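You operate a simulated robot arm through the tools that you are given. There is no shell and no other tool. Be economical: measure what you need, move in short steps, check, and stop when the job is done.

You are at the controls of a simulated two-armed robot. One attempt, no reset.

TASK
Put one of the filters from the top of the counter on the small green tray. Then open the cards drawer, put the white card from the inside of the cards drawer in the blue out tray, then shut the drawer. Then take the blue ring on the front of the wall bench and put it away on the top of the high grey table. Then open the pads drawer, take the blue pad from the inside of the pads drawer and leave it on the top of the analyser bench, then shut the drawer. The order counts. Set down upright: white card.

The check looks at the end state, three seconds after you hand in, the way a careful person would. Anything else that was tipped, shoved, dropped, spilled or broken makes it a failure.

THE ROBOT
Two 7-joint arms with two-finger parallel grippers on one trunk, on a base that drives. Base frame: it is fixed to the floor where the robot stands at the start and does not move with it; the origin is under the middle of the robot, x ahead of it, y to its left, z up; the surface under the hand at the start is at about z = 0.9. Lengths are in m, angles in rad, forces in N, time in s.
The left shoulder is at the start at [0.02, 0.113, 1.272], the right one opposite. With the tool pointing down near the work surface each hand reaches from about 0.22 to 0.6 m from the robot's upright axis, wherever it stands, measured 20 degrees to its own side. Places, roughly: analyser bench [3.2, 0, 0.8]; blue out tray [4.25, 2.25, 0.75]; blue pad (6x9x3 cm) [7.2, -1.6, 0.6]; blue ring (5x5x2 cm) [7.1, -1.7, 0.8]; cards drawer [4.9, -2.4, 0.6]; filter (6x6x3 cm) [0.4, -0.3, 0.9]; high grey table [2.5, 3.6, 0.8]; pads drawer [7.2, -1.7, 0.6]; small green tray (13x10x3 cm) [0.4, 0.4, 0.9]; white card [5, -2.25, 0.5]. Payload 1.57 kg a hand.
The tool frame of a hand sits at the grasp point between the pads (the TCP): z along the fingers, y along the line on which they close. The tips reach 0.03 m beyond it. The gripper opens to 0.08 m. The fingers are 0.017 m wide and 0.012 m thick; the gripper's body (0.04 by 0.082 m) begins 0.08 m behind the TCP.
Orientation is that of the tool frame in the base frame, as [roll, pitch, yaw] about the fixed x, y, z axes, in that order (R = Rz(yaw) Ry(pitch) Rx(roll)). With the fingers straight down and closing along the base's y, the tool's x points along the base's -x, its y along +y and its z along -z.

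THE INTERFACE
- The arms move only by the tool apply_moves. It takes "left_increments", "right_increments" or both (then of equal length, played together; a hand with none holds still); each is a list of rows, each a list of 7 numbers: the shift along the tool's x, y, z in units of 25 mm (1.0 is 25 mm), then the turn, a rotation vector about the tool's x, y, z in units of 8 degrees (1.0 is 8 degrees), then the closure, from 0 (fully open) to 1 (shut). In form: [[tx, ty, tz, wx, wy, wz, jaw], ...]. A call has 1 to 20 rows; each row shifts and turns the commanded pose from where the row before left it, along the tool's axes as they then stand. A call with a number of a shift or a turn outside -1 to 1 is refused whole. Rows are played at 5 a second. More than 0.05 m and 0.15 rad between two rows, or a gripper value outside its range, and nothing of the call is played. Where a pose cannot be reached the arm comes as near as it can. A force on the tool above 40 N (or 10 N above the force at the start of the call, whichever is more), or a blocked arm, ends the call early, and 0.2 s more pass. Each finger travels about 0.045 m/s and halts on what it meets, pressing with about 23 N; the grip force reading is that of the motor and also rises with nothing between the fingers. The clock runs only during rows and for 0.2 s after the last one: add rows that do not move to give the fingers time. It gives the time, the measured TCP pose, the force on the tool (base axes), the opening and the grip force at its end, in the units of the frame above (readings bear some noise), with the torque about the TCP (base axes, N m) and any sound that the robot's microphone picked up.
- Cameras (640 x 400 px; columns grow to the right, rows downward): "scene" is now at [0.092, -0.0016, 1.3858]; the picture's right is [-0.03, -1.00, 0.00], its down [-0.67, 0.02, -0.74] and it looks along [0.74, -0.02, -0.67] (base axes); focal length 257 px, centre (320, 200). "left" rides on the left gripper at [0.072, 0.007, -0.122] in its tool frame; the picture's right is [-0.09, 1.00, 0.00], its down [-0.84, -0.08, -0.54] and it looks along [-0.54, -0.05, 0.84] (tool axes); focal length 238 px, centre (320, 200). "right" rides on the right gripper at [0.072, -0.007, -0.122] in its tool frame; the picture's right is [0.09, 1.00, 0.00], its down [-0.84, 0.08, -0.54] and it looks along [-0.54, 0.05, 0.84] (tool axes); focal length 238 px, centre (320, 200). There is no depth. A picture from a camera that has moved, and an enlarged one, comes with that camera's place and axes in the base frame and with its lens.
- camera(camera): a new picture of that camera. The clock stands still meanwhile.
- raise_lower(by): slides the trunk up (or, below 0, down) by that many m; the arms and the scene camera ride with it, the base frame stays. It gives what a move gives, with no picture.
- drive_base(legs): drives the robot by 1 to 6 legs, each [ahead, left, turn to the left] in m, m and rad, along the robot's own axes; the way and the turn of a leg run together, so that a leg with both is an arc; at most 1.5 m and 3.142 rad a leg. The arms and the cameras ride along, it lands a little off, and it stops where it bumps. It gives what a move gives.
- turn_head(pan, tilt): turns the head with the scene camera to pan (to the left, within 1.396 rad either way) and tilt (down, from -0.506 to 1.204), counted from straight ahead of the robot. It gives what a move gives.
- inspect(camera, box): a new picture of the part [left, top, right, bottom] of that camera's present view, enlarged. The clock stands still meanwhile.
- sign_off(): hands the job in; it is judged then, once.

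Work in short steps. Places have to be worked out from the pictures, the camera data and where the tool is seen: move nearer, look again, correct. Check each grasp and each placing, and mend what went wrong. You have 186 turns and 158 pictures in all, those below and enlarged ones among them. Open the grippers and draw the arms clear of the work before you hand the job in, unless the task says otherwise.

The tools are called by a JSON object that holds its "method" and its "body". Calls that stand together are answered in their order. apply_moves: Moves the arms, as the interface text tells. Its arguments: {"type":"object","properties":{"left_increments":{"type":"array","items":{"type":"array","items":{"type":"number"}}},"right_increments":{"type":"array","items":{"type":"array","items":{"type":"number"}}}},"required":[]} The other tools are called the same way: raise_lower (by) slides the trunk up or down; drive_base (legs) drives the base; turn_head (pan, tilt) turns the head that bears the scene camera; camera (camera) takes a picture; inspect (camera, box) takes an enlarged picture of a part of a camera's view; sign_off () hands the job in.

At the start:

```text
t: 0.0
left_position: [0.4189, 0.2255, 1.2158]
left_tool_rot: [3.141, -0.002, -3.141]
left_force: [0.7, -0.1, -0.2]
left_ft_torque: [0.01, 0.0, 0.0]
left_finger_gap: 0.0797
left_gripper_force: 0.0
right_position: [0.4547, -0.0844, 1.1304]
right_tool_rot: [-3.14, -0.002, 3.14]
right_force: [-0.3, 0.2, 0.0]
right_ft_torque: [-0.01, -0.01, -0.02]
right_finger_gap: 0.0799
right_gripper_force: 0.1
trunk travel left (down, up): [-0.325, 0.245]
robot x, y, heading: [0.0012, 0.0006, 0.004]
head pan, tilt: [-0.026, 0.738]
```

scene: 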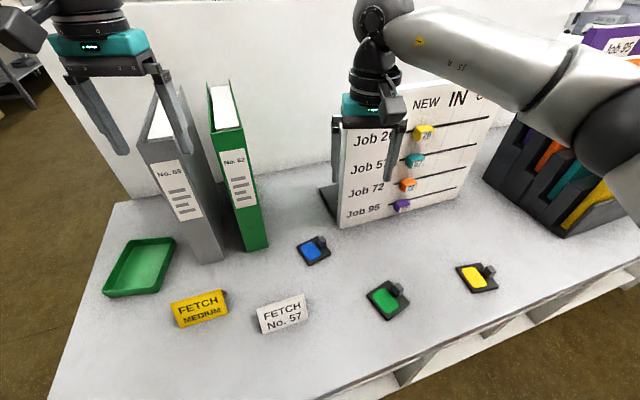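
right: 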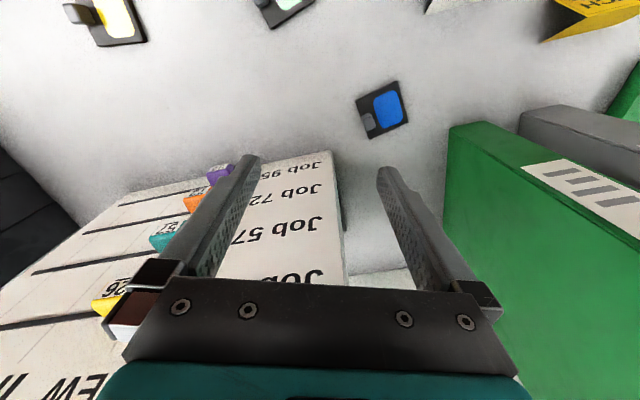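
left: 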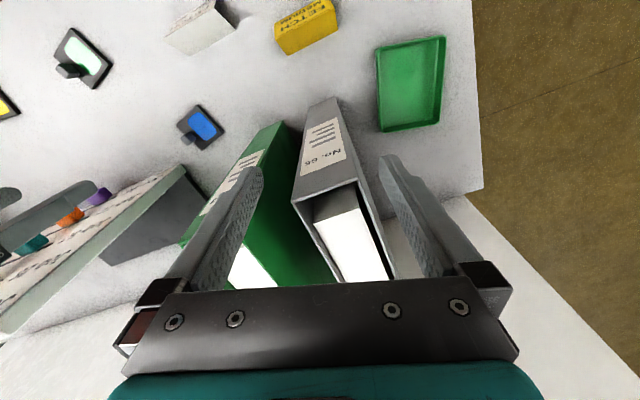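

I'll look closely at the three little items and the signs before choosing which filter to pick.

{"method": "inspect", "body": {"camera": "scene", "box": [260, 210, 520, 340]}}

{"method": "inspect", "body": {"camera": "left", "box": [0, 0, 480, 200]}}

```text
2.46 times, centred on (390, 275) of scene
camera zoom: at [0.092, -0.0016, 1.3858], right [-0.03, -1.0, 0.0], down [-0.67, 0.02, -0.74], along [0.74, -0.02, -0.67], focal length 632 px, centre (148, 15)
```

zoom: 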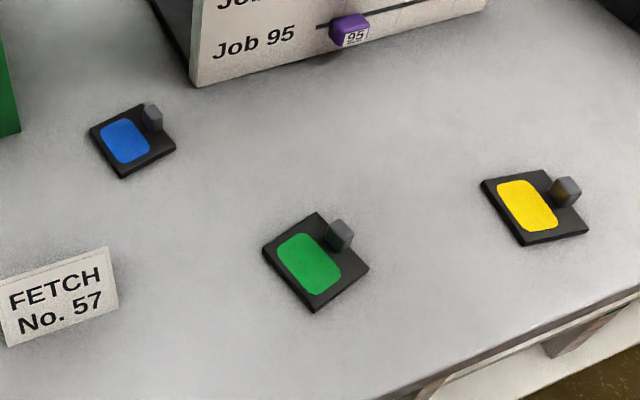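

```text
1.33 times, centred on (240, 100) of left
camera zoom: at [0.3457, 0.2313, 1.3375], right [0.09, 1.0, 0.0], down [0.84, -0.08, 0.54], along [0.54, -0.05, -0.84], focal length 318 px, centre (427, 333)
```

zoom: 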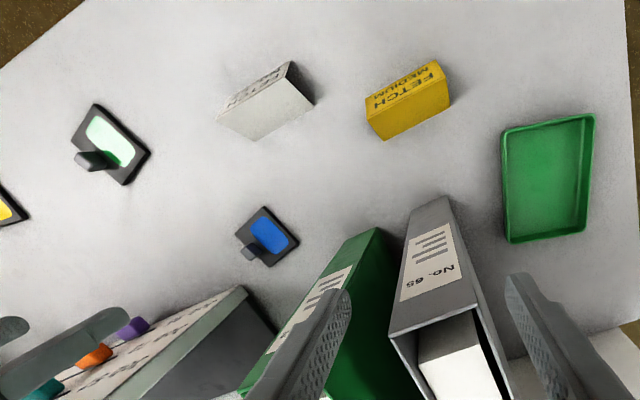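

All three look like filters of the same kind (plate with a knob); the green one at about [0.33, -0.14] stands freest. I bring the right hand over it.

{"method": "apply_moves", "body": {"right_increments": [[1, -0.46, 0, 0, 0, 0, 0], [1, -0.46, 0, 0, 0, 0, 0], [1, -0.46, 0.5, 0, 0, 0, 0], [1, -0.46, 0.5, 0, 0, 0, 0], [0.95, -0.46, 0.8, 0, 0, 0, 0], [0, 0, 0, 0, 0, 0, 0]]}}

{"method": "camera", "body": {"camera": "right"}}

```text
t: 1.4
left_position: [0.4189, 0.2246, 1.2161]
left_tool_rot: [3.141, -0.001, 3.141]
left_force: [0.5, -0.5, 0.1]
left_ft_torque: [0.01, 0.01, 0.01]
left_finger_gap: 0.0798
left_gripper_force: 0.1
right_position: [0.3281, -0.1422, 1.0849]
right_tool_rot: [-3.141, -0.001, 3.141]
right_force: [0.1, 0.9, 0.3]
right_ft_torque: [0.0, -0.01, -0.01]
right_finger_gap: 0.0799
right_gripper_force: 0.1
trunk travel left (down, up): [-0.325, 0.245]
robot x, y, heading: [0.0004, 0.0002, -0.004]
head pan, tilt: [-0.026, 0.738]
```

```text
152 pictures are left
camera right: at [0.2579, -0.1488, 1.2073], right [-0.09, 1.0, 0.0], down [0.84, 0.08, 0.54], along [0.54, 0.05, -0.84], focal length 238 px, centre (320, 200)
```

right: 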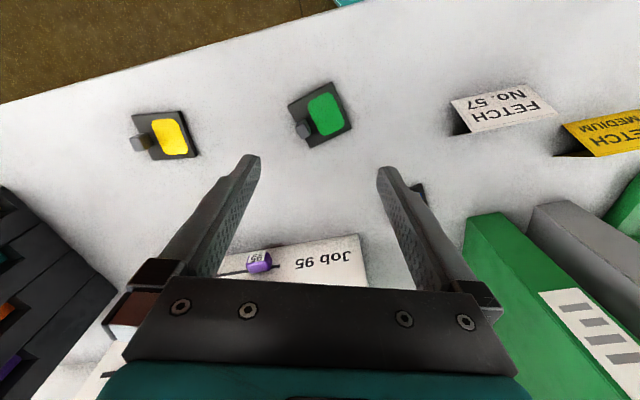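

The green filter's centre is near [0.328, -0.142], its knob near [0.344, -0.165], plate turned about 29°. I move over the knob, turn the jaw and go down to 1.0 to look again.

{"method": "apply_moves", "body": {"right_increments": [[-0.64, -0.92, 0, 0, 0, 0, 0], [0, 0, 0.8, 0, 0, -0.91, 0], [0, 0, 0.8, 0, 0, -0.91, 0], [0, 0, 0.8, 0, 0, -0.91, 0.3], [0, 0, 0.6, 0, 0, -0.91, 0.4], [0, 0, 0, 0, 0, 0, 0.4]]}}

{"method": "camera", "body": {"camera": "right"}}

```text
t: 2.8
left_position: [0.4189, 0.225, 1.2168]
left_tool_rot: [3.141, -0.001, -3.141]
left_force: [-0.2, -0.8, 0.3]
left_ft_torque: [-0.02, 0.02, 0.0]
left_finger_gap: 0.08
left_gripper_force: 0.0
right_position: [0.3472, -0.165, 1.0099]
right_tool_rot: [-3.142, -0.001, -2.633]
right_force: [0.3, 0.0, -0.2]
right_ft_torque: [-0.02, -0.02, 0.0]
right_finger_gap: 0.048
right_gripper_force: 0.1
trunk travel left (down, up): [-0.325, 0.245]
robot x, y, heading: [-0.0022, -0.0038, -0.002]
head pan, tilt: [-0.026, 0.738]
```

```text
151 pictures are left
camera right: at [0.2875, -0.2064, 1.1327], right [-0.57, 0.82, 0.0], down [0.69, 0.48, 0.54], along [0.45, 0.31, -0.84], focal length 238 px, centre (320, 200)
```

right: 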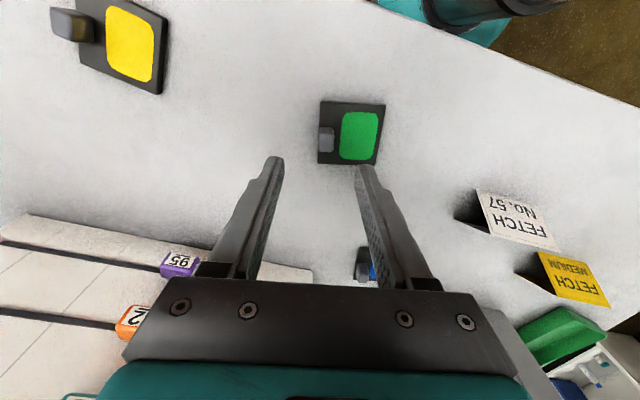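

The knob sits about 6 mm along tool +y and 3 mm along +x of the TCP; I correct and go down to 0.965, jaw 4.8 cm.

{"method": "apply_moves", "body": {"right_increments": [[0.12, 0.24, 0.6, 0, 0, 0, 0.4], [0, 0, 0.7, 0, 0, 0, 0.4], [0, 0, 0.5, 0, 0, 0, 0.4], [0, 0, 0, 0, 0, 0, 0.4]]}}

{"method": "camera", "body": {"camera": "right"}}

```text
t: 3.8
left_position: [0.4193, 0.2249, 1.217]
left_tool_rot: [-3.141, 0.0, -3.141]
left_force: [0.9, -0.6, 0.3]
left_ft_torque: [0.04, -0.02, 0.01]
left_finger_gap: 0.0801
left_gripper_force: 0.2
right_position: [0.3423, -0.1622, 0.966]
right_tool_rot: [3.14, 0.0, -2.632]
right_force: [0.4, -0.6, 0.0]
right_ft_torque: [-0.02, -0.01, 0.0]
right_finger_gap: 0.0482
right_gripper_force: 0.0
trunk travel left (down, up): [-0.325, 0.245]
robot x, y, heading: [0.003, -0.0018, 0.004]
head pan, tilt: [-0.026, 0.738]
```

```text
150 pictures are left
camera right: at [0.2829, -0.2035, 1.0874], right [-0.56, 0.83, 0.0], down [0.69, 0.47, 0.54], along [0.45, 0.31, -0.84], focal length 238 px, centre (320, 200)
```

right: 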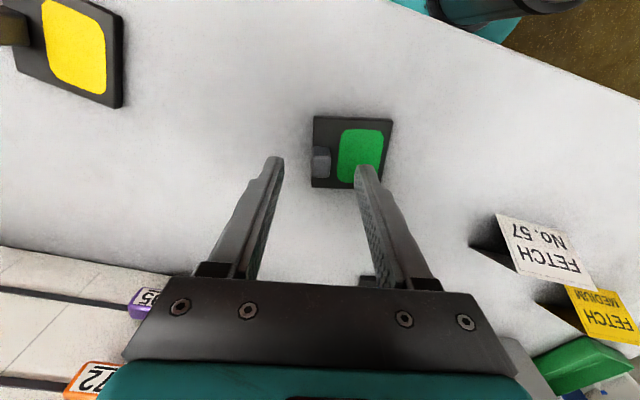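

Knob is now centred in the jaw. I lower to 0.946 and close.

{"method": "apply_moves", "body": {"right_increments": [[-0.05, 0.04, 0.4, 0, 0, 0, 0.4], [0, 0, 0.4, 0, 0, 0, 0.4], [0, 0, 0, 0, 0, 0, 0.7], [0, 0, 0, 0, 0, 0, 1], [0, 0, 0, 0, 0, 0, 1], [0, 0, 0, 0, 0, 0, 1]]}}

{"method": "camera", "body": {"camera": "right"}}

```text
t: 5.2
left_position: [0.4189, 0.2242, 1.2155]
left_tool_rot: [3.14, 0.001, 3.141]
left_force: [-0.9, -0.3, -1.0]
left_ft_torque: [0.0, 0.03, 0.02]
left_finger_gap: 0.08
left_gripper_force: 0.1
right_position: [0.3432, -0.1596, 0.9465]
right_tool_rot: [-3.14, 0.001, -2.633]
right_force: [-0.2, -0.1, 0.5]
right_ft_torque: [-0.01, -0.02, 0.0]
right_finger_gap: 0.0128
right_gripper_force: 22.9
trunk travel left (down, up): [-0.325, 0.245]
robot x, y, heading: [-0.001, -0.0055, 0.002]
head pan, tilt: [-0.026, 0.738]
```

```text
149 pictures are left
camera right: at [0.2828, -0.2006, 1.0689], right [-0.56, 0.83, 0.0], down [0.69, 0.47, 0.54], along [0.45, 0.31, -0.84], focal length 238 px, centre (320, 200)
```

right: 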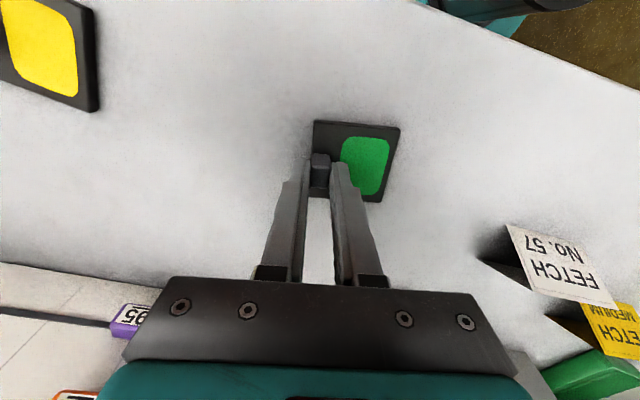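

Gripped (gap 12.8 mm). I lift it to about 1.10 and turn it back square.

{"method": "apply_moves", "body": {"right_increments": [[0, 0, -0.6, 0, 0, 0, 1], [0, 0, -1, 0, 0, 0.91, 1], [0, 0, -1, 0, 0, 0.91, 1], [0, 0, -1, 0, 0, 0.91, 1], [0, 0, -1, 0, 0, 0.91, 1], [0, 0, -1, 0, 0, 0, 1], [0, 0, -0.6, 0, 0, 0, 1], [0, 0, 0, 0, 0, 0, 1]]}}

{"method": "camera", "body": {"camera": "right"}}

{"method": "camera", "body": {"camera": "scene"}}

```text
t: 7.0
left_position: [0.4187, 0.2254, 1.2164]
left_tool_rot: [-3.141, 0.001, -3.141]
left_force: [-0.6, 0.7, 0.0]
left_ft_torque: [-0.02, 0.0, -0.01]
left_finger_gap: 0.08
left_gripper_force: 0.1
right_position: [0.3429, -0.1601, 1.1016]
right_tool_rot: [3.141, 0.0, 3.14]
right_force: [0.1, 0.1, -0.9]
right_ft_torque: [-0.02, -0.01, -0.01]
right_finger_gap: 0.0124
right_gripper_force: 23.1
trunk travel left (down, up): [-0.325, 0.245]
robot x, y, heading: [-0.0011, 0.0027, -0.001]
head pan, tilt: [-0.026, 0.738]
```

```text
148 pictures are left
camera right: at [0.2706, -0.1667, 1.2237], right [-0.09, 1.0, 0.0], down [0.84, 0.08, 0.54], along [0.54, 0.05, -0.84], focal length 238 px, centre (320, 200)
```

right: 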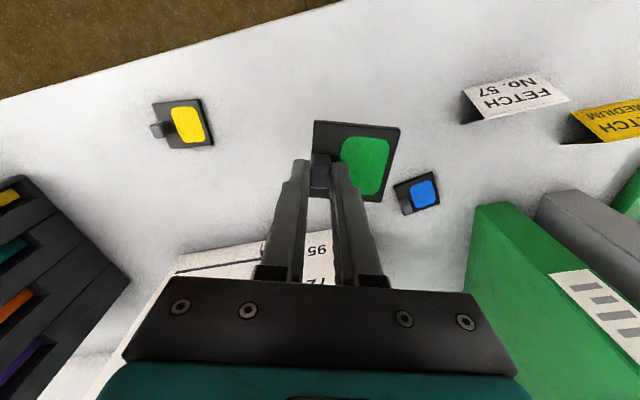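

```text
147 pictures are left
camera scene: at [0.092, -0.0016, 1.3858], right [-0.03, -1.0, 0.0], down [-0.67, 0.02, -0.74], along [0.74, -0.02, -0.67], focal length 257 px, centre (320, 200)
```

scene: 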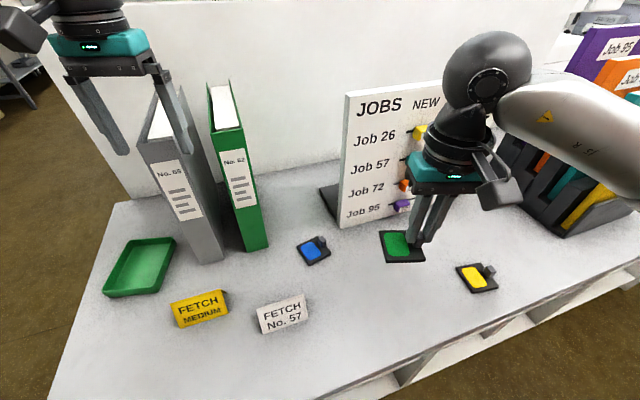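

The filter hangs flat in the right hand. The left fingertips are near the binder tops, so I lift the left hand before driving left.

{"method": "apply_moves", "body": {"left_increments": [[0, 0, -1, 0, 0, 0, 0], [0, 0, -1, 0, 0, 0, 0], [0, 0, -1, 0, 0, 0, 0], [0.5, 0, -1, 0, 0, 0, 0], [1, 0, 0, 0, 0, 0, 0], [1, 0, 0, 0, 0, 0, 0], [0, 0, 0, 0, 0, 0, 0]]}}

{"method": "drive_base", "body": {"legs": [[0, 0.51, 0]]}}

{"method": "camera", "body": {"camera": "right"}}

{"method": "camera", "body": {"camera": "scene"}}

```text
t: 8.6
left_position: [0.3562, 0.2266, 1.3173]
left_tool_rot: [3.141, -0.002, 3.141]
left_force: [0.2, 0.5, 0.1]
left_ft_torque: [0.01, 0.01, 0.03]
left_finger_gap: 0.08
left_gripper_force: 0.1
right_position: [0.3428, -0.1594, 1.1012]
right_tool_rot: [3.141, -0.001, -3.14]
right_force: [-0.1, -1.0, -0.4]
right_ft_torque: [-0.04, -0.01, -0.03]
right_finger_gap: 0.0127
right_gripper_force: 23.1
trunk travel left (down, up): [-0.325, 0.245]
robot x, y, heading: [0.0003, -0.0001, -0.002]
head pan, tilt: [-0.026, 0.738]
```

```text
t: 10.6
left_position: [0.2916, 0.4618, 1.3156]
left_tool_rot: [3.14, -0.003, 3.138]
left_force: [-0.1, 1.1, 1.0]
left_ft_torque: [0.0, 0.04, -0.01]
left_finger_gap: 0.0803
left_gripper_force: 0.1
right_position: [0.2767, 0.073, 1.1013]
right_tool_rot: [-3.14, 0.0, 3.137]
right_force: [0.3, -0.1, -0.8]
right_ft_torque: [0.0, 0.0, -0.01]
right_finger_gap: 0.0126
right_gripper_force: 22.5
trunk travel left (down, up): [-0.325, 0.245]
robot x, y, heading: [-0.0681, 0.2393, -0.002]
head pan, tilt: [-0.026, 0.738]
stopped in leg 1: the robot was blocked; the commanded pose is now the measured one
```

```text
146 pictures are left
camera right: at [0.2047, 0.0667, 1.2233], right [-0.09, 1.0, 0.0], down [0.84, 0.07, 0.54], along [0.54, 0.05, -0.84], focal length 238 px, centre (320, 200)
```

right: 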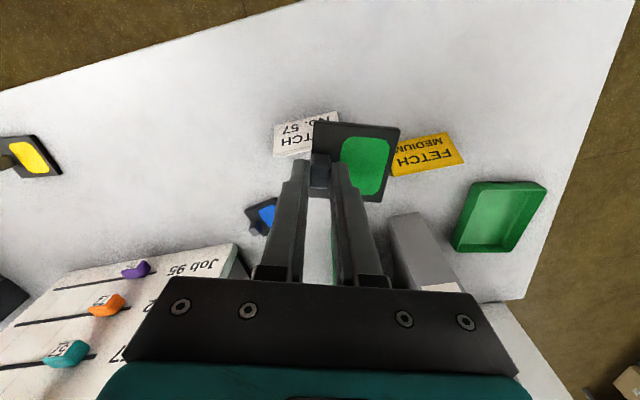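

```text
145 pictures are left
camera scene: at [0.0268, 0.2326, 1.3858], right [-0.03, -1.0, 0.0], down [-0.67, 0.02, -0.74], along [0.74, -0.02, -0.67], focal length 257 px, centre (320, 200)
```

scene: 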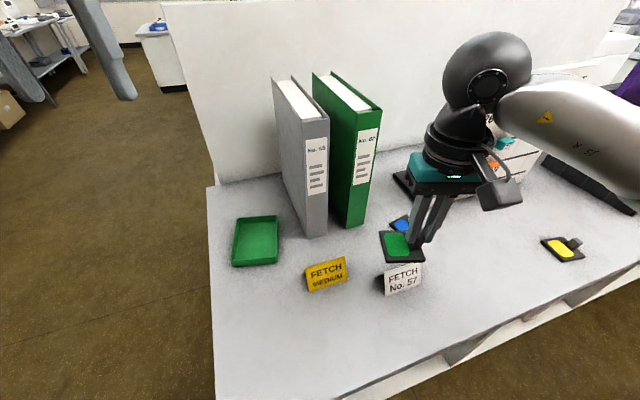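

The base slid along the slanted counter edge and stopped; the tray is still within the right hand's reach from here. I'll move the left hand out of the way and carry the filter to beside the tray, along the binders' front.

{"method": "apply_moves", "body": {"left_increments": [[0, 1, 0, 0, 0, 0, 0], [0, 1, 0, 0, 0, 0, 0], [0, 1, 0, 0, 0, 0, 0], [0, 1, 0, 0, 0, 0, 0], [0, 1, 0, 0, 0, 0, 0], [0, 0, 0, 0, 0, 0, 0], [0, 0, 0, 0, 0, 0, 0], [0, 0, 0, 0, 0, 0, 0], [0, 0, 0, 0, 0, 0, 0], [0, 0, 0, 0, 0, 0, 0], [0, 0, 0, 0, 0, 0, 0], [0, 0, 0, 0, 0, 0, 0], [0, 0, 0, 0, 0, 0, 0]], "right_increments": [[0, 1, 0, 0, 0, 0, 1], [0, 1, 0, 0, 0, 0, 1], [0, 1, 0, 0, 0, 0, 1], [0, 1, 0, 0, 0, 0, 1], [0, 1, 0, 0, 0, 0, 1], [0, 1, 0, 0, 0, 0, 1], [0, 1, 0, 0, 0, 0, 1], [0, 1, 0, 0, 0, 0, 1], [0, 1, 0, 0, 0, 0, 1], [0, 1, 0, 0, 0, 0, 1], [0, 1, 0, 0, 0, 0, 1], [0, 0.4, 0, 0, 0, 0, 1], [0, 0, 0, 0, 0, 0, 1]]}}

{"method": "apply_moves", "body": {"right_increments": [[-1, 0, 0, 0, 0, 0, 1], [-1, 0, 0, 0, 0, 0, 1], [-1, 0, 0, 0, 0, 0, 1], [-1, 0, 0, 0, 0, 0, 1], [-1, 0, 0, 0, 0, 0, 1], [0, 0, 0, 0, 0, 0, 1]]}}

{"method": "camera", "body": {"camera": "right"}}

{"method": "camera", "body": {"camera": "scene"}}

```text
t: 13.4
left_position: [0.2921, 0.5871, 1.3162]
left_tool_rot: [-3.141, -0.002, 3.139]
left_force: [0.0, -0.8, -0.4]
left_ft_torque: [0.0, 0.01, -0.01]
left_finger_gap: 0.0801
left_gripper_force: 0.1
right_position: [0.2779, 0.3582, 1.1021]
right_tool_rot: [-3.14, 0.001, 3.136]
right_force: [0.0, -0.1, -0.4]
right_ft_torque: [0.02, -0.01, -0.02]
right_finger_gap: 0.0128
right_gripper_force: 23.0
trunk travel left (down, up): [-0.325, 0.245]
robot x, y, heading: [-0.0682, 0.2375, -0.002]
head pan, tilt: [-0.026, 0.738]
```

```text
t: 14.8
left_position: [0.2929, 0.5852, 1.3155]
left_tool_rot: [3.141, 0.001, 3.138]
left_force: [0.2, 0.1, -0.8]
left_ft_torque: [0.02, 0.0, -0.02]
left_finger_gap: 0.08
left_gripper_force: 0.1
right_position: [0.402, 0.3578, 1.1026]
right_tool_rot: [3.141, 0.001, 3.138]
right_force: [1.2, -0.2, -0.5]
right_ft_torque: [0.01, -0.01, 0.02]
right_finger_gap: 0.0128
right_gripper_force: 23.3
trunk travel left (down, up): [-0.325, 0.245]
robot x, y, heading: [-0.0636, 0.2331, -0.005]
head pan, tilt: [-0.026, 0.738]
```

```text
144 pictures are left
camera right: at [0.3304, 0.3514, 1.2247], right [-0.09, 1.0, 0.0], down [0.84, 0.07, 0.54], along [0.54, 0.05, -0.84], focal length 238 px, centre (320, 200)
```

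right: 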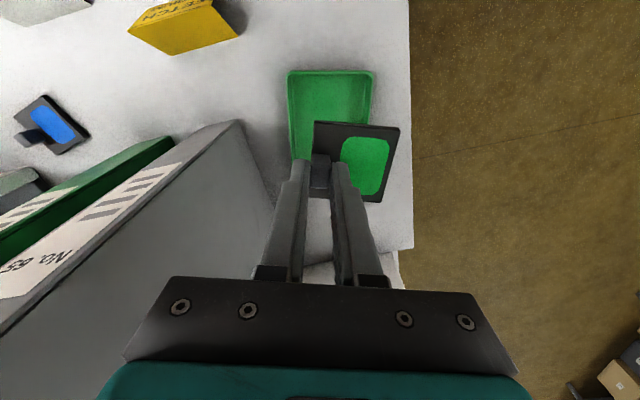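

```text
143 pictures are left
camera scene: at [0.0268, 0.2323, 1.3858], right [-0.03, -1.0, 0.0], down [-0.67, 0.02, -0.74], along [0.74, -0.02, -0.67], focal length 257 px, centre (320, 200)
```

scene: 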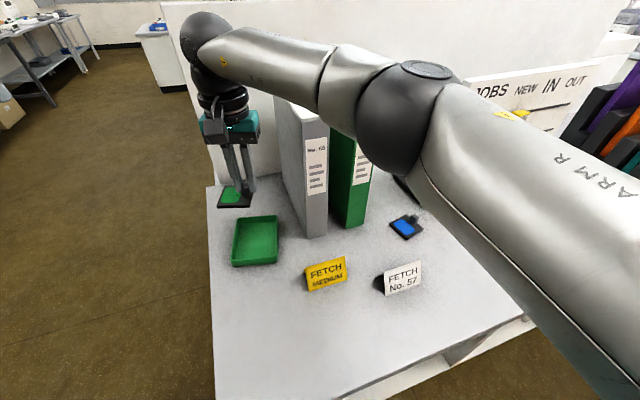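

The forearm would come very close to the grey binder if I lowered here. I pull the hand back and shift the base back and left so the arm comes straight on to the tray.

{"method": "apply_moves", "body": {"right_increments": [[1, -0.5, -0.5, 0, 0, 0, 1], [1, -1, -0.5, 0, 0, 0, 1], [1, -1, 0, 0, 0, 0, 1], [1, -1, 0, 0, 0, 0, 1], [0, -1, 0, 0, 0, 0, 1], [0, -1, 0, 0, 0, 0, 1], [0, -1, 0, 0, 0, 0, 1], [0, -1, 0, 0, 0, 0, 1], [0, 0, 0, 0, 0, 0, 1]]}}

{"method": "drive_base", "body": {"legs": [[-0.08, 0, 0], [0, 0.2, 0]]}}

{"method": "camera", "body": {"camera": "scene"}}

```text
t: 16.8
left_position: [0.2924, 0.5857, 1.3164]
left_tool_rot: [-3.141, -0.004, 3.138]
left_force: [-0.3, 0.6, -0.4]
left_ft_torque: [0.0, -0.04, -0.03]
left_finger_gap: 0.08
left_gripper_force: 0.1
right_position: [0.3045, 0.1692, 1.1248]
right_tool_rot: [3.14, 0.001, 3.136]
right_force: [0.2, -0.1, -0.7]
right_ft_torque: [-0.02, 0.03, 0.01]
right_finger_gap: 0.0129
right_gripper_force: 23.1
trunk travel left (down, up): [-0.325, 0.245]
robot x, y, heading: [-0.0682, 0.2359, -0.009]
head pan, tilt: [-0.026, 0.738]
```

```text
t: 19.1
left_position: [0.213, 0.787, 1.3157]
left_tool_rot: [-3.141, -0.001, 3.138]
left_force: [0.2, -0.8, 0.8]
left_ft_torque: [-0.03, 0.0, 0.04]
left_finger_gap: 0.0797
left_gripper_force: 0.1
right_position: [0.226, 0.3694, 1.126]
right_tool_rot: [-3.139, 0.0, 3.138]
right_force: [0.0, 0.6, 0.0]
right_ft_torque: [0.02, 0.03, 0.02]
right_finger_gap: 0.0127
right_gripper_force: 23.0
trunk travel left (down, up): [-0.325, 0.245]
robot x, y, heading: [-0.1449, 0.4332, -0.001]
head pan, tilt: [-0.026, 0.738]
```

```text
142 pictures are left
camera scene: at [-0.0518, 0.4333, 1.3858], right [-0.03, -1.0, 0.0], down [-0.67, 0.02, -0.74], along [0.74, -0.02, -0.67], focal length 257 px, centre (320, 200)
```

scene: 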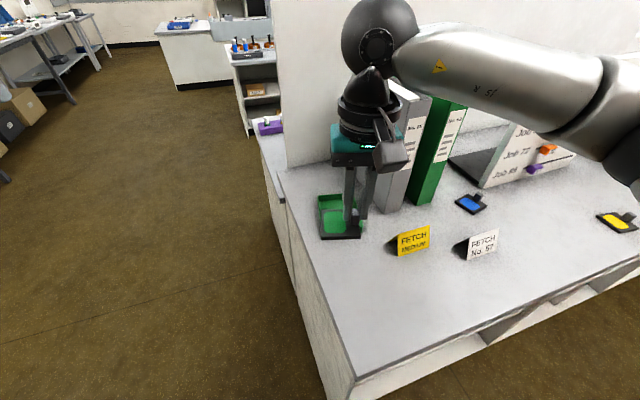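

Clear now. I move the hand out over the tray: +0.19 in x, -0.02 in y, staying high.

{"method": "apply_moves", "body": {"right_increments": [[-1, -0.2, 0, 0, 0, 0, 1], [-1, -0.2, 0, 0, 0, 0, 1], [-1, -0.2, 0, 0, 0, 0, 1], [-1, -0.2, 0, 0, 0, 0, 1], [-1, 0, 0, 0, 0, 0, 1], [-1, 0, 0, 0, 0, 0, 1], [-1, 0, 0.4, 0, 0, 0, 1], [-0.7, 0, 0.6, 0, 0, 0, 1], [0, 0, 0, 0, 0, 0, 1]]}}

{"method": "camera", "body": {"camera": "right"}}

{"method": "camera", "body": {"camera": "scene"}}

```text
t: 21.1
left_position: [0.2135, 0.7853, 1.317]
left_tool_rot: [-3.141, 0.0, 3.138]
left_force: [0.4, 0.5, -0.2]
left_ft_torque: [-0.03, -0.02, 0.0]
left_finger_gap: 0.0798
left_gripper_force: 0.1
right_position: [0.4211, 0.3473, 1.1012]
right_tool_rot: [3.141, 0.002, 3.139]
right_force: [-0.7, -0.3, 0.5]
right_ft_torque: [0.01, 0.02, 0.0]
right_finger_gap: 0.0127
right_gripper_force: 23.0
trunk travel left (down, up): [-0.325, 0.245]
robot x, y, heading: [-0.1432, 0.4353, -0.005]
head pan, tilt: [-0.026, 0.738]
```

```text
141 pictures are left
camera right: at [0.3486, 0.3417, 1.2239], right [-0.09, 1.0, 0.0], down [0.84, 0.08, 0.54], along [0.54, 0.05, -0.84], focal length 238 px, centre (320, 200)
```

right: 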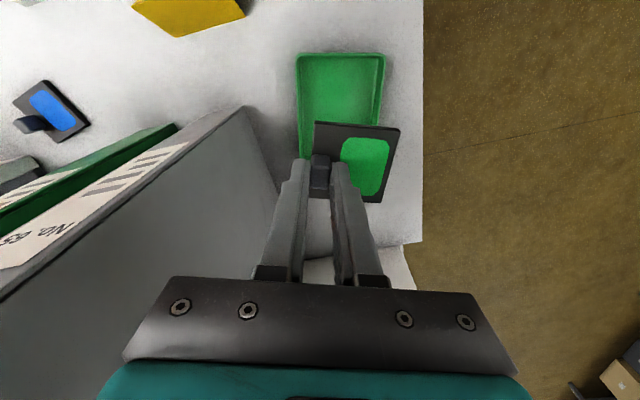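

```text
140 pictures are left
camera scene: at [-0.0519, 0.4321, 1.3858], right [-0.03, -1.0, 0.0], down [-0.67, 0.02, -0.74], along [0.74, -0.02, -0.67], focal length 257 px, centre (320, 200)
```

scene: 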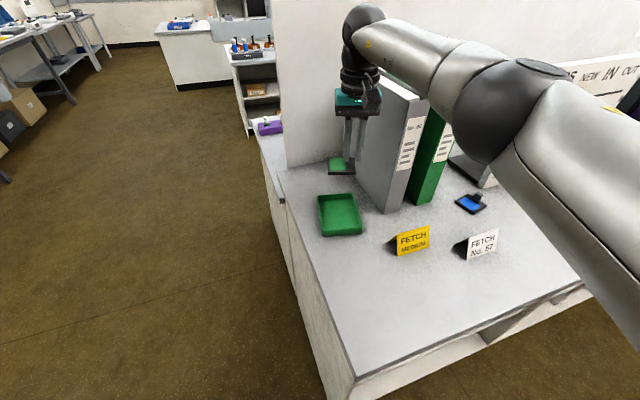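

Filter centre lies over the tray centre (about [0.414, 0.37]). I lower to just above the rim and look.

{"method": "apply_moves", "body": {"right_increments": [[0.15, 0, 0.9, 0, 0, 0, 1], [0, 0, 0.9, 0, 0, 0, 1], [0, 0, 0.9, 0, 0, 0, 1], [0, 0, 0.9, 0, 0, 0, 1], [0, 0, 0.9, 0, 0, 0, 1], [0, 0, 0, 0, 0, 0, 1]]}}

{"method": "camera", "body": {"camera": "right"}}

{"method": "inspect", "body": {"camera": "scene", "box": [270, 60, 470, 260]}}

```text
t: 22.5
left_position: [0.2136, 0.7853, 1.3175]
left_tool_rot: [3.141, 0.0, 3.138]
left_force: [-0.7, -0.3, -1.3]
left_ft_torque: [-0.03, 0.0, -0.01]
left_finger_gap: 0.0803
left_gripper_force: 0.0
right_position: [0.413, 0.3493, 0.9862]
right_tool_rot: [-3.141, -0.001, 3.137]
right_force: [-0.5, -0.1, 0.5]
right_ft_torque: [-0.01, 0.02, 0.0]
right_finger_gap: 0.0129
right_gripper_force: 23.0
trunk travel left (down, up): [-0.325, 0.245]
robot x, y, heading: [-0.1418, 0.4368, -0.007]
head pan, tilt: [-0.026, 0.738]
```

```text
139 pictures are left
camera right: at [0.3422, 0.3417, 1.1087], right [-0.09, 1.0, 0.0], down [0.84, 0.07, 0.54], along [0.54, 0.05, -0.84], focal length 238 px, centre (320, 200)
```

right: 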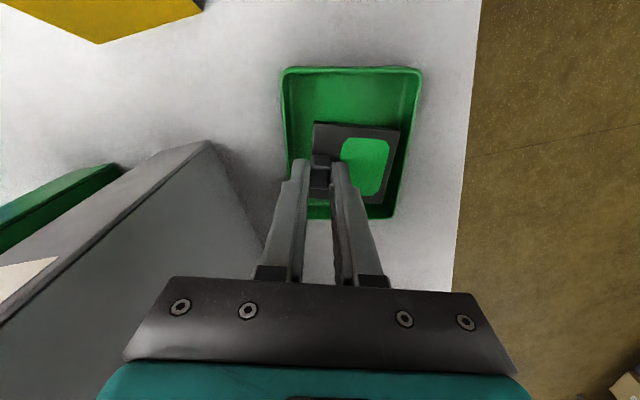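

```text
2.00 times, centred on (370, 160) of scene
camera zoom: at [-0.0518, 0.4324, 1.3858], right [-0.03, -1.0, 0.0], down [-0.67, 0.02, -0.74], along [0.74, -0.02, -0.67], focal length 513 px, centre (220, 280)
```

zoom: 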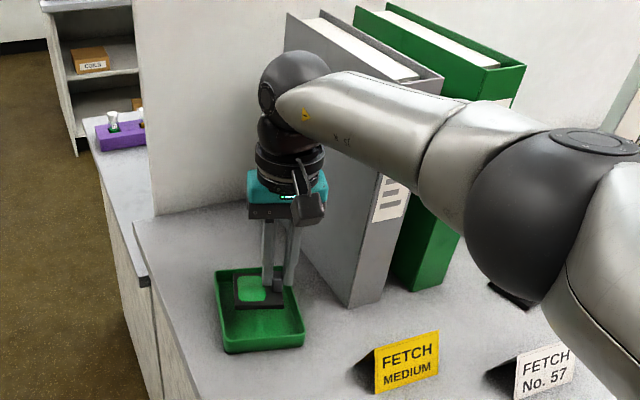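

The filter is centred over the tray within millimetres. I lower it to the floor of the tray.

{"method": "apply_moves", "body": {"right_increments": [[0, -0.2, 0.4, 0, 0, 0, 1], [0, 0, 0.5, 0, 0, 0, 1], [0, 0, 0.3, 0, 0, 0, 1], [0, 0, 0.12, 0, 0, 0, 1], [0, 0, 0, 0, 0, 0, 1]]}}

```text
t: 23.7
left_position: [0.2131, 0.7855, 1.3156]
left_tool_rot: [-3.14, 0.0, 3.138]
left_force: [0.4, 0.4, 0.0]
left_ft_torque: [-0.01, 0.03, 0.01]
left_finger_gap: 0.0797
left_gripper_force: 0.0
right_position: [0.4145, 0.3435, 0.9546]
right_tool_rot: [-3.141, -0.001, 3.135]
right_force: [0.2, 0.1, -0.4]
right_ft_torque: [-0.01, 0.01, 0.02]
right_finger_gap: 0.0127
right_gripper_force: 22.8
trunk travel left (down, up): [-0.325, 0.245]
robot x, y, heading: [-0.1451, 0.4352, -0.001]
head pan, tilt: [-0.026, 0.738]
```

No contact yet; a few mm more, then open only slightly (wall close by) and lift.

{"method": "apply_moves", "body": {"right_increments": [[0, 0, 0.12, 0, 0, 0, 1], [0, 0, 0.06, 0, 0, 0, 1], [0, 0, 0, 0, 0, 0, 1], [0, 0, 0, 0, 0, 0, 0.78], [0, 0, 0, 0, 0, 0, 0.78]]}}

{"method": "camera", "body": {"camera": "right"}}

```text
t: 24.9
left_position: [0.2141, 0.7862, 1.3177]
left_tool_rot: [-3.141, -0.002, 3.137]
left_force: [0.7, 0.5, 1.2]
left_ft_torque: [0.0, 0.04, -0.01]
left_finger_gap: 0.0802
left_gripper_force: 0.1
right_position: [0.4145, 0.3437, 0.9504]
right_tool_rot: [3.141, 0.0, 3.136]
right_force: [0.1, 0.2, 0.4]
right_ft_torque: [-0.03, 0.0, -0.03]
right_finger_gap: 0.0177
right_gripper_force: 0.1
trunk travel left (down, up): [-0.325, 0.245]
robot x, y, heading: [-0.1408, 0.4356, -0.001]
head pan, tilt: [-0.026, 0.738]
```

```text
137 pictures are left
camera right: at [0.3426, 0.3368, 1.0727], right [-0.09, 1.0, 0.0], down [0.84, 0.07, 0.54], along [0.54, 0.05, -0.84], focal length 238 px, centre (320, 200)
```

right: 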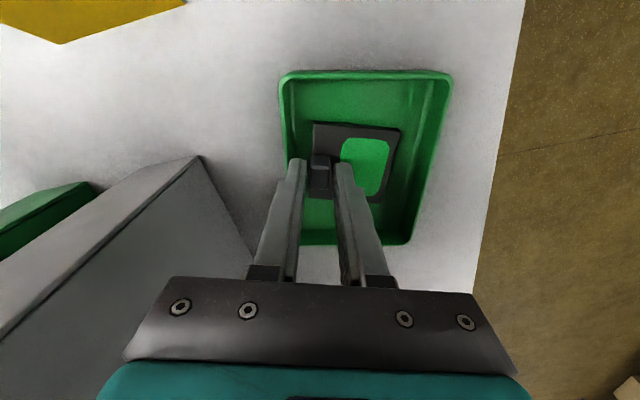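

Released inside the tray. I lift straight up, then retract, and check.

{"method": "apply_moves", "body": {"right_increments": [[0, 0, -0.4, 0, 0, 0, 0.78], [0, 0, -1, 0, 0, 0, 0.78], [0, 0, -1, 0, 0, 0, 0.78], [0, 0, -1, 0, 0, 0, 0.78], [0, 0, -1, 0, 0, 0, 0.4], [0, 0, -1, 0, 0, 0, 0.2], [1, 0, -1, 0, 0, 0, 0.2], [1, 0, 0, 0, 0, 0, 0.2], [1, 0, 0, 0, 0, 0, 0.2], [1, -1, 0, 0, 0, 0, 0.2], [1, -1, 0, 0, 0, 0, 0.2], [1, -1, 0, 0, 0, 0, 0.2], [1, -1, 0, 0, 0, 0, 0.2], [0, 0, 0, 0, 0, 0, 0.2]]}}

{"method": "camera", "body": {"camera": "scene"}}

```text
t: 27.9
left_position: [0.2135, 0.786, 1.317]
left_tool_rot: [-3.141, -0.002, 3.139]
left_force: [0.5, -0.5, 0.2]
left_ft_torque: [-0.02, 0.05, -0.01]
left_finger_gap: 0.0799
left_gripper_force: 0.1
right_position: [0.2388, 0.2434, 1.1089]
right_tool_rot: [3.141, 0.001, 3.136]
right_force: [0.0, 0.0, -1.2]
right_ft_torque: [0.02, 0.03, -0.01]
right_finger_gap: 0.0638
right_gripper_force: 0.1
trunk travel left (down, up): [-0.325, 0.245]
robot x, y, heading: [-0.1385, 0.4325, 0.002]
head pan, tilt: [-0.026, 0.738]
```

```text
136 pictures are left
camera scene: at [-0.0514, 0.4328, 1.3858], right [-0.03, -1.0, 0.0], down [-0.67, 0.02, -0.74], along [0.74, -0.02, -0.67], focal length 257 px, centre (320, 200)
```

scene: 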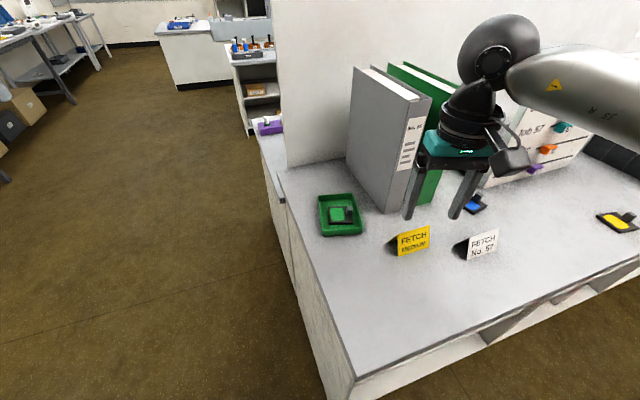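

Filter sits flat in the tray. Now I back off and look around for the route.

{"method": "drive_base", "body": {"legs": [[-0.25, 0, 0]]}}

{"method": "turn_head", "body": {"pan": 0.5, "tilt": 0.35}}

{"method": "camera", "body": {"camera": "scene"}}

{"method": "turn_head", "body": {"pan": -0.9, "tilt": 0.35}}

{"method": "camera", "body": {"camera": "scene"}}

```text
t: 29.7
left_position: [-0.0391, 0.7867, 1.3167]
left_tool_rot: [-3.141, 0.0, 3.139]
left_force: [-0.6, 0.6, 0.2]
left_ft_torque: [0.0, -0.06, 0.02]
left_finger_gap: 0.08
left_gripper_force: 0.0
right_position: [-0.0135, 0.2448, 1.1087]
right_tool_rot: [-3.141, 0.0, 3.136]
right_force: [-1.0, -1.0, 0.1]
right_ft_torque: [0.0, -0.03, 0.0]
right_finger_gap: 0.0639
right_gripper_force: 0.2
trunk travel left (down, up): [-0.325, 0.245]
robot x, y, heading: [-0.3945, 0.434, -0.0]
head pan, tilt: [-0.026, 0.738]
```

```text
t: 30.6
left_position: [-0.038, 0.7866, 1.3172]
left_tool_rot: [-3.139, -0.003, 3.141]
left_force: [0.6, -0.3, 0.1]
left_ft_torque: [-0.01, 0.01, -0.01]
left_finger_gap: 0.0797
left_gripper_force: 0.0
right_position: [-0.0119, 0.2453, 1.1081]
right_tool_rot: [3.141, 0.0, 3.139]
right_force: [-0.7, 0.2, 0.5]
right_ft_torque: [-0.01, -0.01, 0.01]
right_finger_gap: 0.0642
right_gripper_force: 0.0
trunk travel left (down, up): [-0.325, 0.245]
robot x, y, heading: [-0.3959, 0.4351, -0.005]
head pan, tilt: [0.499, 0.351]
```

```text
135 pictures are left
camera scene: at [-0.3047, 0.4799, 1.4203], right [0.48, -0.88, 0.0], down [-0.3, -0.16, -0.94], along [0.83, 0.45, -0.34], focal length 257 px, centre (320, 200)
```

scene: 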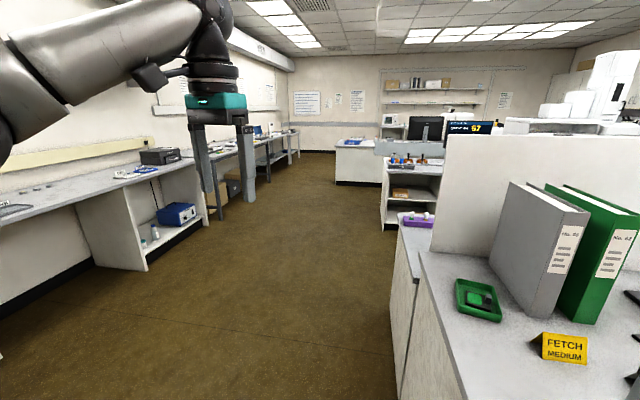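

```text
t: 32.2
left_position: [-0.0384, 0.7876, 1.3149]
left_tool_rot: [3.141, -0.002, 3.141]
left_force: [-0.3, 0.0, -0.4]
left_ft_torque: [0.01, 0.03, 0.0]
left_finger_gap: 0.0798
left_gripper_force: 0.0
right_position: [-0.0126, 0.2452, 1.1085]
right_tool_rot: [3.141, 0.001, 3.138]
right_force: [-0.1, -0.3, -0.5]
right_ft_torque: [0.0, 0.02, 0.03]
right_finger_gap: 0.064
right_gripper_force: 0.1
trunk travel left (down, up): [-0.325, 0.245]
robot x, y, heading: [-0.3989, 0.4348, -0.004]
head pan, tilt: [-0.901, 0.351]
```

```text
134 pictures are left
camera scene: at [-0.3288, 0.3625, 1.4204], right [-0.78, -0.62, 0.0], down [-0.21, 0.27, -0.94], along [0.58, -0.74, -0.34], focal length 257 px, centre (320, 200)
```

scene: 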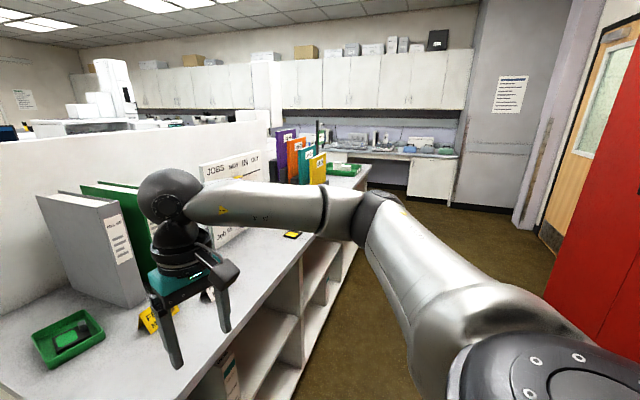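

The room is turned about +16° against the base frame: the counter front is along that, and drawers lie along the right-hand wall. I back off a little and turn to face that wall.

{"method": "drive_base", "body": {"legs": [[-0.25, 0, 0], [0, 0, -1.29]]}}

{"method": "turn_head", "body": {"pan": 0.1, "tilt": 0.4}}

{"method": "camera", "body": {"camera": "scene"}}

```text
t: 37.2
left_position: [-0.2093, 0.1886, 1.3154]
left_tool_rot: [3.14, -0.001, 1.847]
left_force: [0.2, -1.4, 0.2]
left_ft_torque: [0.0, 0.01, -0.01]
left_finger_gap: 0.0796
left_gripper_force: 0.0
right_position: [-0.7218, 0.0146, 1.1091]
right_tool_rot: [-3.141, 0.0, 1.843]
right_force: [0.5, 0.3, 0.3]
right_ft_torque: [0.01, 0.02, -0.02]
right_finger_gap: 0.064
right_gripper_force: 0.1
trunk travel left (down, up): [-0.325, 0.245]
robot x, y, heading: [-0.6478, 0.4343, -1.294]
head pan, tilt: [-0.901, 0.351]
```

```text
t: 38.5
left_position: [-0.208, 0.1894, 1.3157]
left_tool_rot: [-3.142, -0.002, 1.846]
left_force: [0.5, -0.1, 0.0]
left_ft_torque: [0.01, 0.02, -0.02]
left_finger_gap: 0.08
left_gripper_force: 0.0
right_position: [-0.7225, 0.0147, 1.1086]
right_tool_rot: [-3.141, 0.0, 1.845]
right_force: [-0.1, 0.4, 0.9]
right_ft_torque: [-0.02, 0.02, -0.01]
right_finger_gap: 0.064
right_gripper_force: 0.1
trunk travel left (down, up): [-0.325, 0.245]
robot x, y, heading: [-0.648, 0.4369, -1.292]
head pan, tilt: [0.099, 0.4]
```

```text
133 pictures are left
camera scene: at [-0.6097, 0.34, 1.4158], right [-0.93, -0.37, 0.0], down [-0.14, 0.36, -0.92], along [0.34, -0.86, -0.39], focal length 257 px, centre (320, 200)
```

scene: 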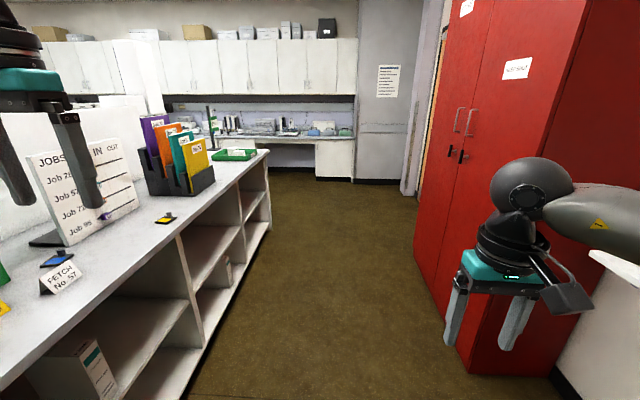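

The corridor ahead is clear. I drive 2.9 m along it and look left and ahead.

{"method": "drive_base", "body": {"legs": [[1.5, 0, 0], [1.4, 0, 0]]}}

{"method": "turn_head", "body": {"pan": 0.9, "tilt": 0.3}}

{"method": "camera", "body": {"camera": "scene"}}

```text
t: 52.6
left_position: [0.5695, -2.6418, 1.3159]
left_tool_rot: [-3.141, -0.002, 1.832]
left_force: [0.6, -0.7, 0.5]
left_ft_torque: [0.02, 0.0, 0.0]
left_finger_gap: 0.08
left_gripper_force: 0.1
right_position: [0.0514, -2.8081, 1.1089]
right_tool_rot: [-3.141, 0.001, 1.831]
right_force: [-0.5, 0.4, 0.7]
right_ft_torque: [0.02, 0.0, 0.01]
right_finger_gap: 0.0638
right_gripper_force: 0.1
trunk travel left (down, up): [-0.325, 0.245]
robot x, y, heading: [0.1368, -2.3891, -1.306]
head pan, tilt: [0.099, 0.4]
```

```text
t: 53.7
left_position: [0.5684, -2.6418, 1.3168]
left_tool_rot: [-3.141, -0.003, 1.832]
left_force: [-1.0, -0.3, 0.0]
left_ft_torque: [0.0, -0.01, -0.04]
left_finger_gap: 0.08
left_gripper_force: 0.0
right_position: [0.0516, -2.8072, 1.1091]
right_tool_rot: [-3.141, 0.001, 1.834]
right_force: [0.1, 0.2, 0.0]
right_ft_torque: [0.0, -0.02, -0.03]
right_finger_gap: 0.0638
right_gripper_force: 0.0
trunk travel left (down, up): [-0.325, 0.245]
robot x, y, heading: [0.138, -2.3898, -1.304]
head pan, tilt: [0.901, 0.3]
```

```text
132 pictures are left
camera scene: at [0.2221, -2.4353, 1.4251], right [-0.4, -0.92, 0.0], down [-0.27, 0.12, -0.96], along [0.88, -0.38, -0.3], focal length 257 px, centre (320, 200)
```

scene: 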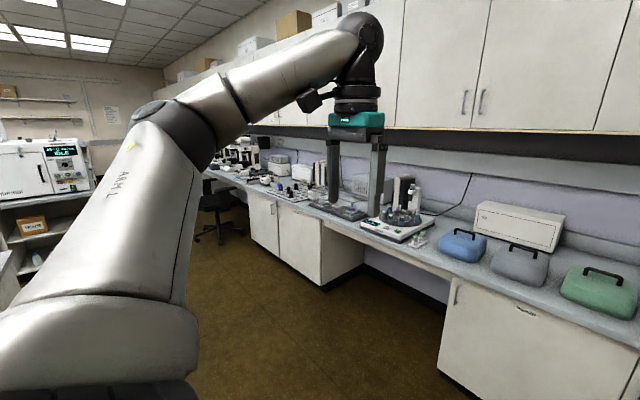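

The left arm hides the way along the wall. I move ahead slightly and turn to face along the bench so I can see the aisle.

{"method": "drive_base", "body": {"legs": [[0.15, 0, 0], [0, 0, 1.585]]}}

{"method": "turn_head", "body": {"pan": 0.0, "tilt": 0.35}}

{"method": "camera", "body": {"camera": "scene"}}

```text
t: 58.9
left_position: [0.4311, -2.1054, 1.3168]
left_tool_rot: [3.141, -0.002, -2.891]
left_force: [-1.0, -0.6, -1.2]
left_ft_torque: [0.01, 0.0, -0.03]
left_finger_gap: 0.08
left_gripper_force: 0.0
right_position: [0.5922, -2.6224, 1.1089]
right_tool_rot: [3.14, 0.0, -2.892]
right_force: [0.6, 1.0, -0.5]
right_ft_torque: [-0.02, -0.04, 0.0]
right_finger_gap: 0.0638
right_gripper_force: 0.0
trunk travel left (down, up): [-0.325, 0.245]
robot x, y, heading: [0.1749, -2.5347, 0.25]
head pan, tilt: [0.901, 0.3]
```

```text
t: 60.1
left_position: [0.4323, -2.1049, 1.3164]
left_tool_rot: [-3.142, -0.002, -2.89]
left_force: [0.8, -0.3, 0.7]
left_ft_torque: [0.01, 0.01, 0.02]
left_finger_gap: 0.0797
left_gripper_force: 0.1
right_position: [0.5925, -2.6227, 1.1083]
right_tool_rot: [-3.141, 0.0, -2.893]
right_force: [0.6, 0.4, 0.7]
right_ft_torque: [0.01, -0.01, 0.0]
right_finger_gap: 0.064
right_gripper_force: 0.2
trunk travel left (down, up): [-0.325, 0.245]
robot x, y, heading: [0.1746, -2.5343, 0.246]
head pan, tilt: [0.0, 0.351]
```

```text
131 pictures are left
camera scene: at [0.2729, -2.5088, 1.4204], right [0.25, -0.97, 0.0], down [-0.33, -0.09, -0.94], along [0.91, 0.23, -0.34], focal length 257 px, centre (320, 200)
```

scene: 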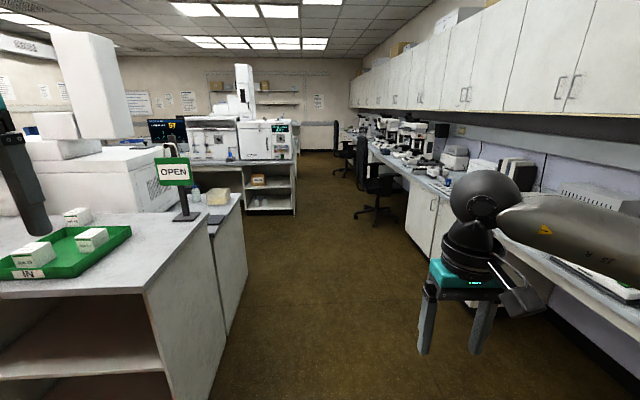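

The aisle is clear: gap between the analyser bench end and the chair is ~0.8 m. I tuck the left hand in, straighten the heading and drive 1.5 m ahead, slightly right.

{"method": "apply_moves", "body": {"left_increments": [[0, -1, 0, 0, 0, 0, 0], [0, -1, 0, 0, 0, 0, 0], [0, -1, 0, 0, 0, 0, 0], [0, -1, 0, 0, 0, 0, 0], [0, -1, 0, 0, 0, 0, 0], [0, -1, 0, 0, 0, 0, 0], [0, 0, 0, 0, 0, 0, 0]]}}

{"method": "drive_base", "body": {"legs": [[0, 0, 0.04], [1.5, -0.15, 0]]}}

{"method": "camera", "body": {"camera": "scene"}}

```text
t: 61.7
left_position: [0.4695, -2.2526, 1.3162]
left_tool_rot: [3.141, -0.001, -2.89]
left_force: [-0.8, -0.1, 0.4]
left_ft_torque: [0.01, 0.01, 0.05]
left_finger_gap: 0.0801
left_gripper_force: 0.0
right_position: [0.5912, -2.6234, 1.1094]
right_tool_rot: [-3.14, 0.0, -2.891]
right_force: [-0.3, 0.0, 0.4]
right_ft_torque: [-0.01, -0.01, -0.01]
right_finger_gap: 0.0642
right_gripper_force: 0.1
trunk travel left (down, up): [-0.325, 0.245]
robot x, y, heading: [0.1737, -2.541, 0.248]
head pan, tilt: [0.0, 0.351]
```

```text
refused: leg 2 is longer than a leg can be; nothing moved
```

```text
130 pictures are left
camera scene: at [0.2727, -2.5086, 1.4204], right [0.25, -0.97, 0.0], down [-0.33, -0.09, -0.94], along [0.91, 0.23, -0.34], focal length 257 px, centre (320, 200)
```

scene: 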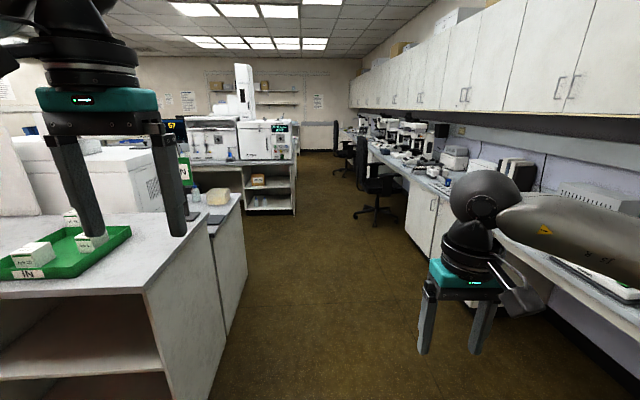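

The leg was slightly too long; shortening it.

{"method": "drive_base", "body": {"legs": [[0, 0, 0.04], [1.4, -0.15, 0]]}}

{"method": "camera", "body": {"camera": "scene"}}

```text
t: 69.1
left_position: [1.8529, -2.0139, 1.3163]
left_tool_rot: [3.14, -0.003, -2.88]
left_force: [-0.7, -0.9, -0.2]
left_ft_torque: [0.03, 0.01, -0.01]
left_finger_gap: 0.0799
left_gripper_force: 0.0
right_position: [1.9812, -2.383, 1.1089]
right_tool_rot: [-3.14, 0.0, -2.881]
right_force: [1.0, -0.2, 0.0]
right_ft_torque: [-0.04, 0.01, 0.04]
right_finger_gap: 0.0639
right_gripper_force: 0.0
trunk travel left (down, up): [-0.325, 0.245]
robot x, y, heading: [1.5594, -2.2998, 0.26]
head pan, tilt: [0.0, 0.351]
```

```text
129 pictures are left
camera scene: at [1.6596, -2.2724, 1.4204], right [0.26, -0.97, 0.0], down [-0.33, -0.09, -0.94], along [0.91, 0.24, -0.34], focal length 257 px, centre (320, 200)
```

scene: 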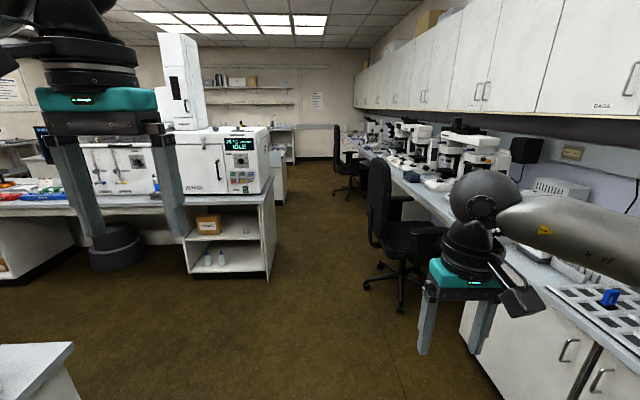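

Heading straight on passes midway between bench corner and chair. I drive ahead 1.4 m and recheck.

{"method": "drive_base", "body": {"legs": [[1.35, 0, 0]]}}

{"method": "camera", "body": {"camera": "scene"}}

```text
t: 75.9
left_position: [3.1751, -1.6911, 1.3165]
left_tool_rot: [3.142, -0.001, -2.909]
left_force: [0.2, 0.6, -0.9]
left_ft_torque: [-0.01, 0.03, 0.02]
left_finger_gap: 0.08
left_gripper_force: 0.0
right_position: [3.2906, -2.0652, 1.1082]
right_tool_rot: [3.141, 0.002, -2.91]
right_force: [-0.7, 1.0, -0.3]
right_ft_torque: [-0.02, -0.02, -0.02]
right_finger_gap: 0.064
right_gripper_force: 0.1
trunk travel left (down, up): [-0.325, 0.245]
robot x, y, heading: [2.8752, -1.9692, 0.232]
head pan, tilt: [0.0, 0.351]
```

```text
128 pictures are left
camera scene: at [2.9745, -1.9442, 1.4204], right [0.23, -0.97, 0.0], down [-0.33, -0.08, -0.94], along [0.91, 0.22, -0.34], focal length 257 px, centre (320, 200)
```

scene: 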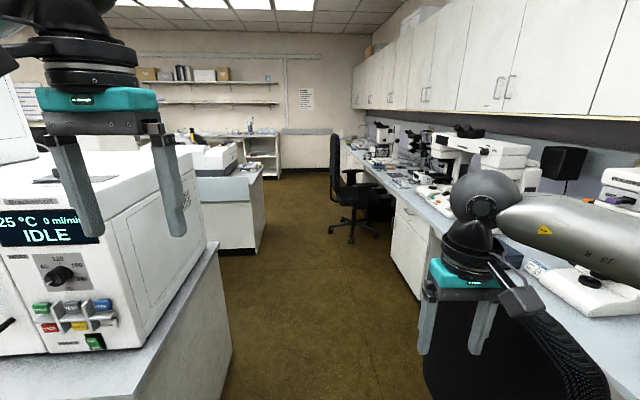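

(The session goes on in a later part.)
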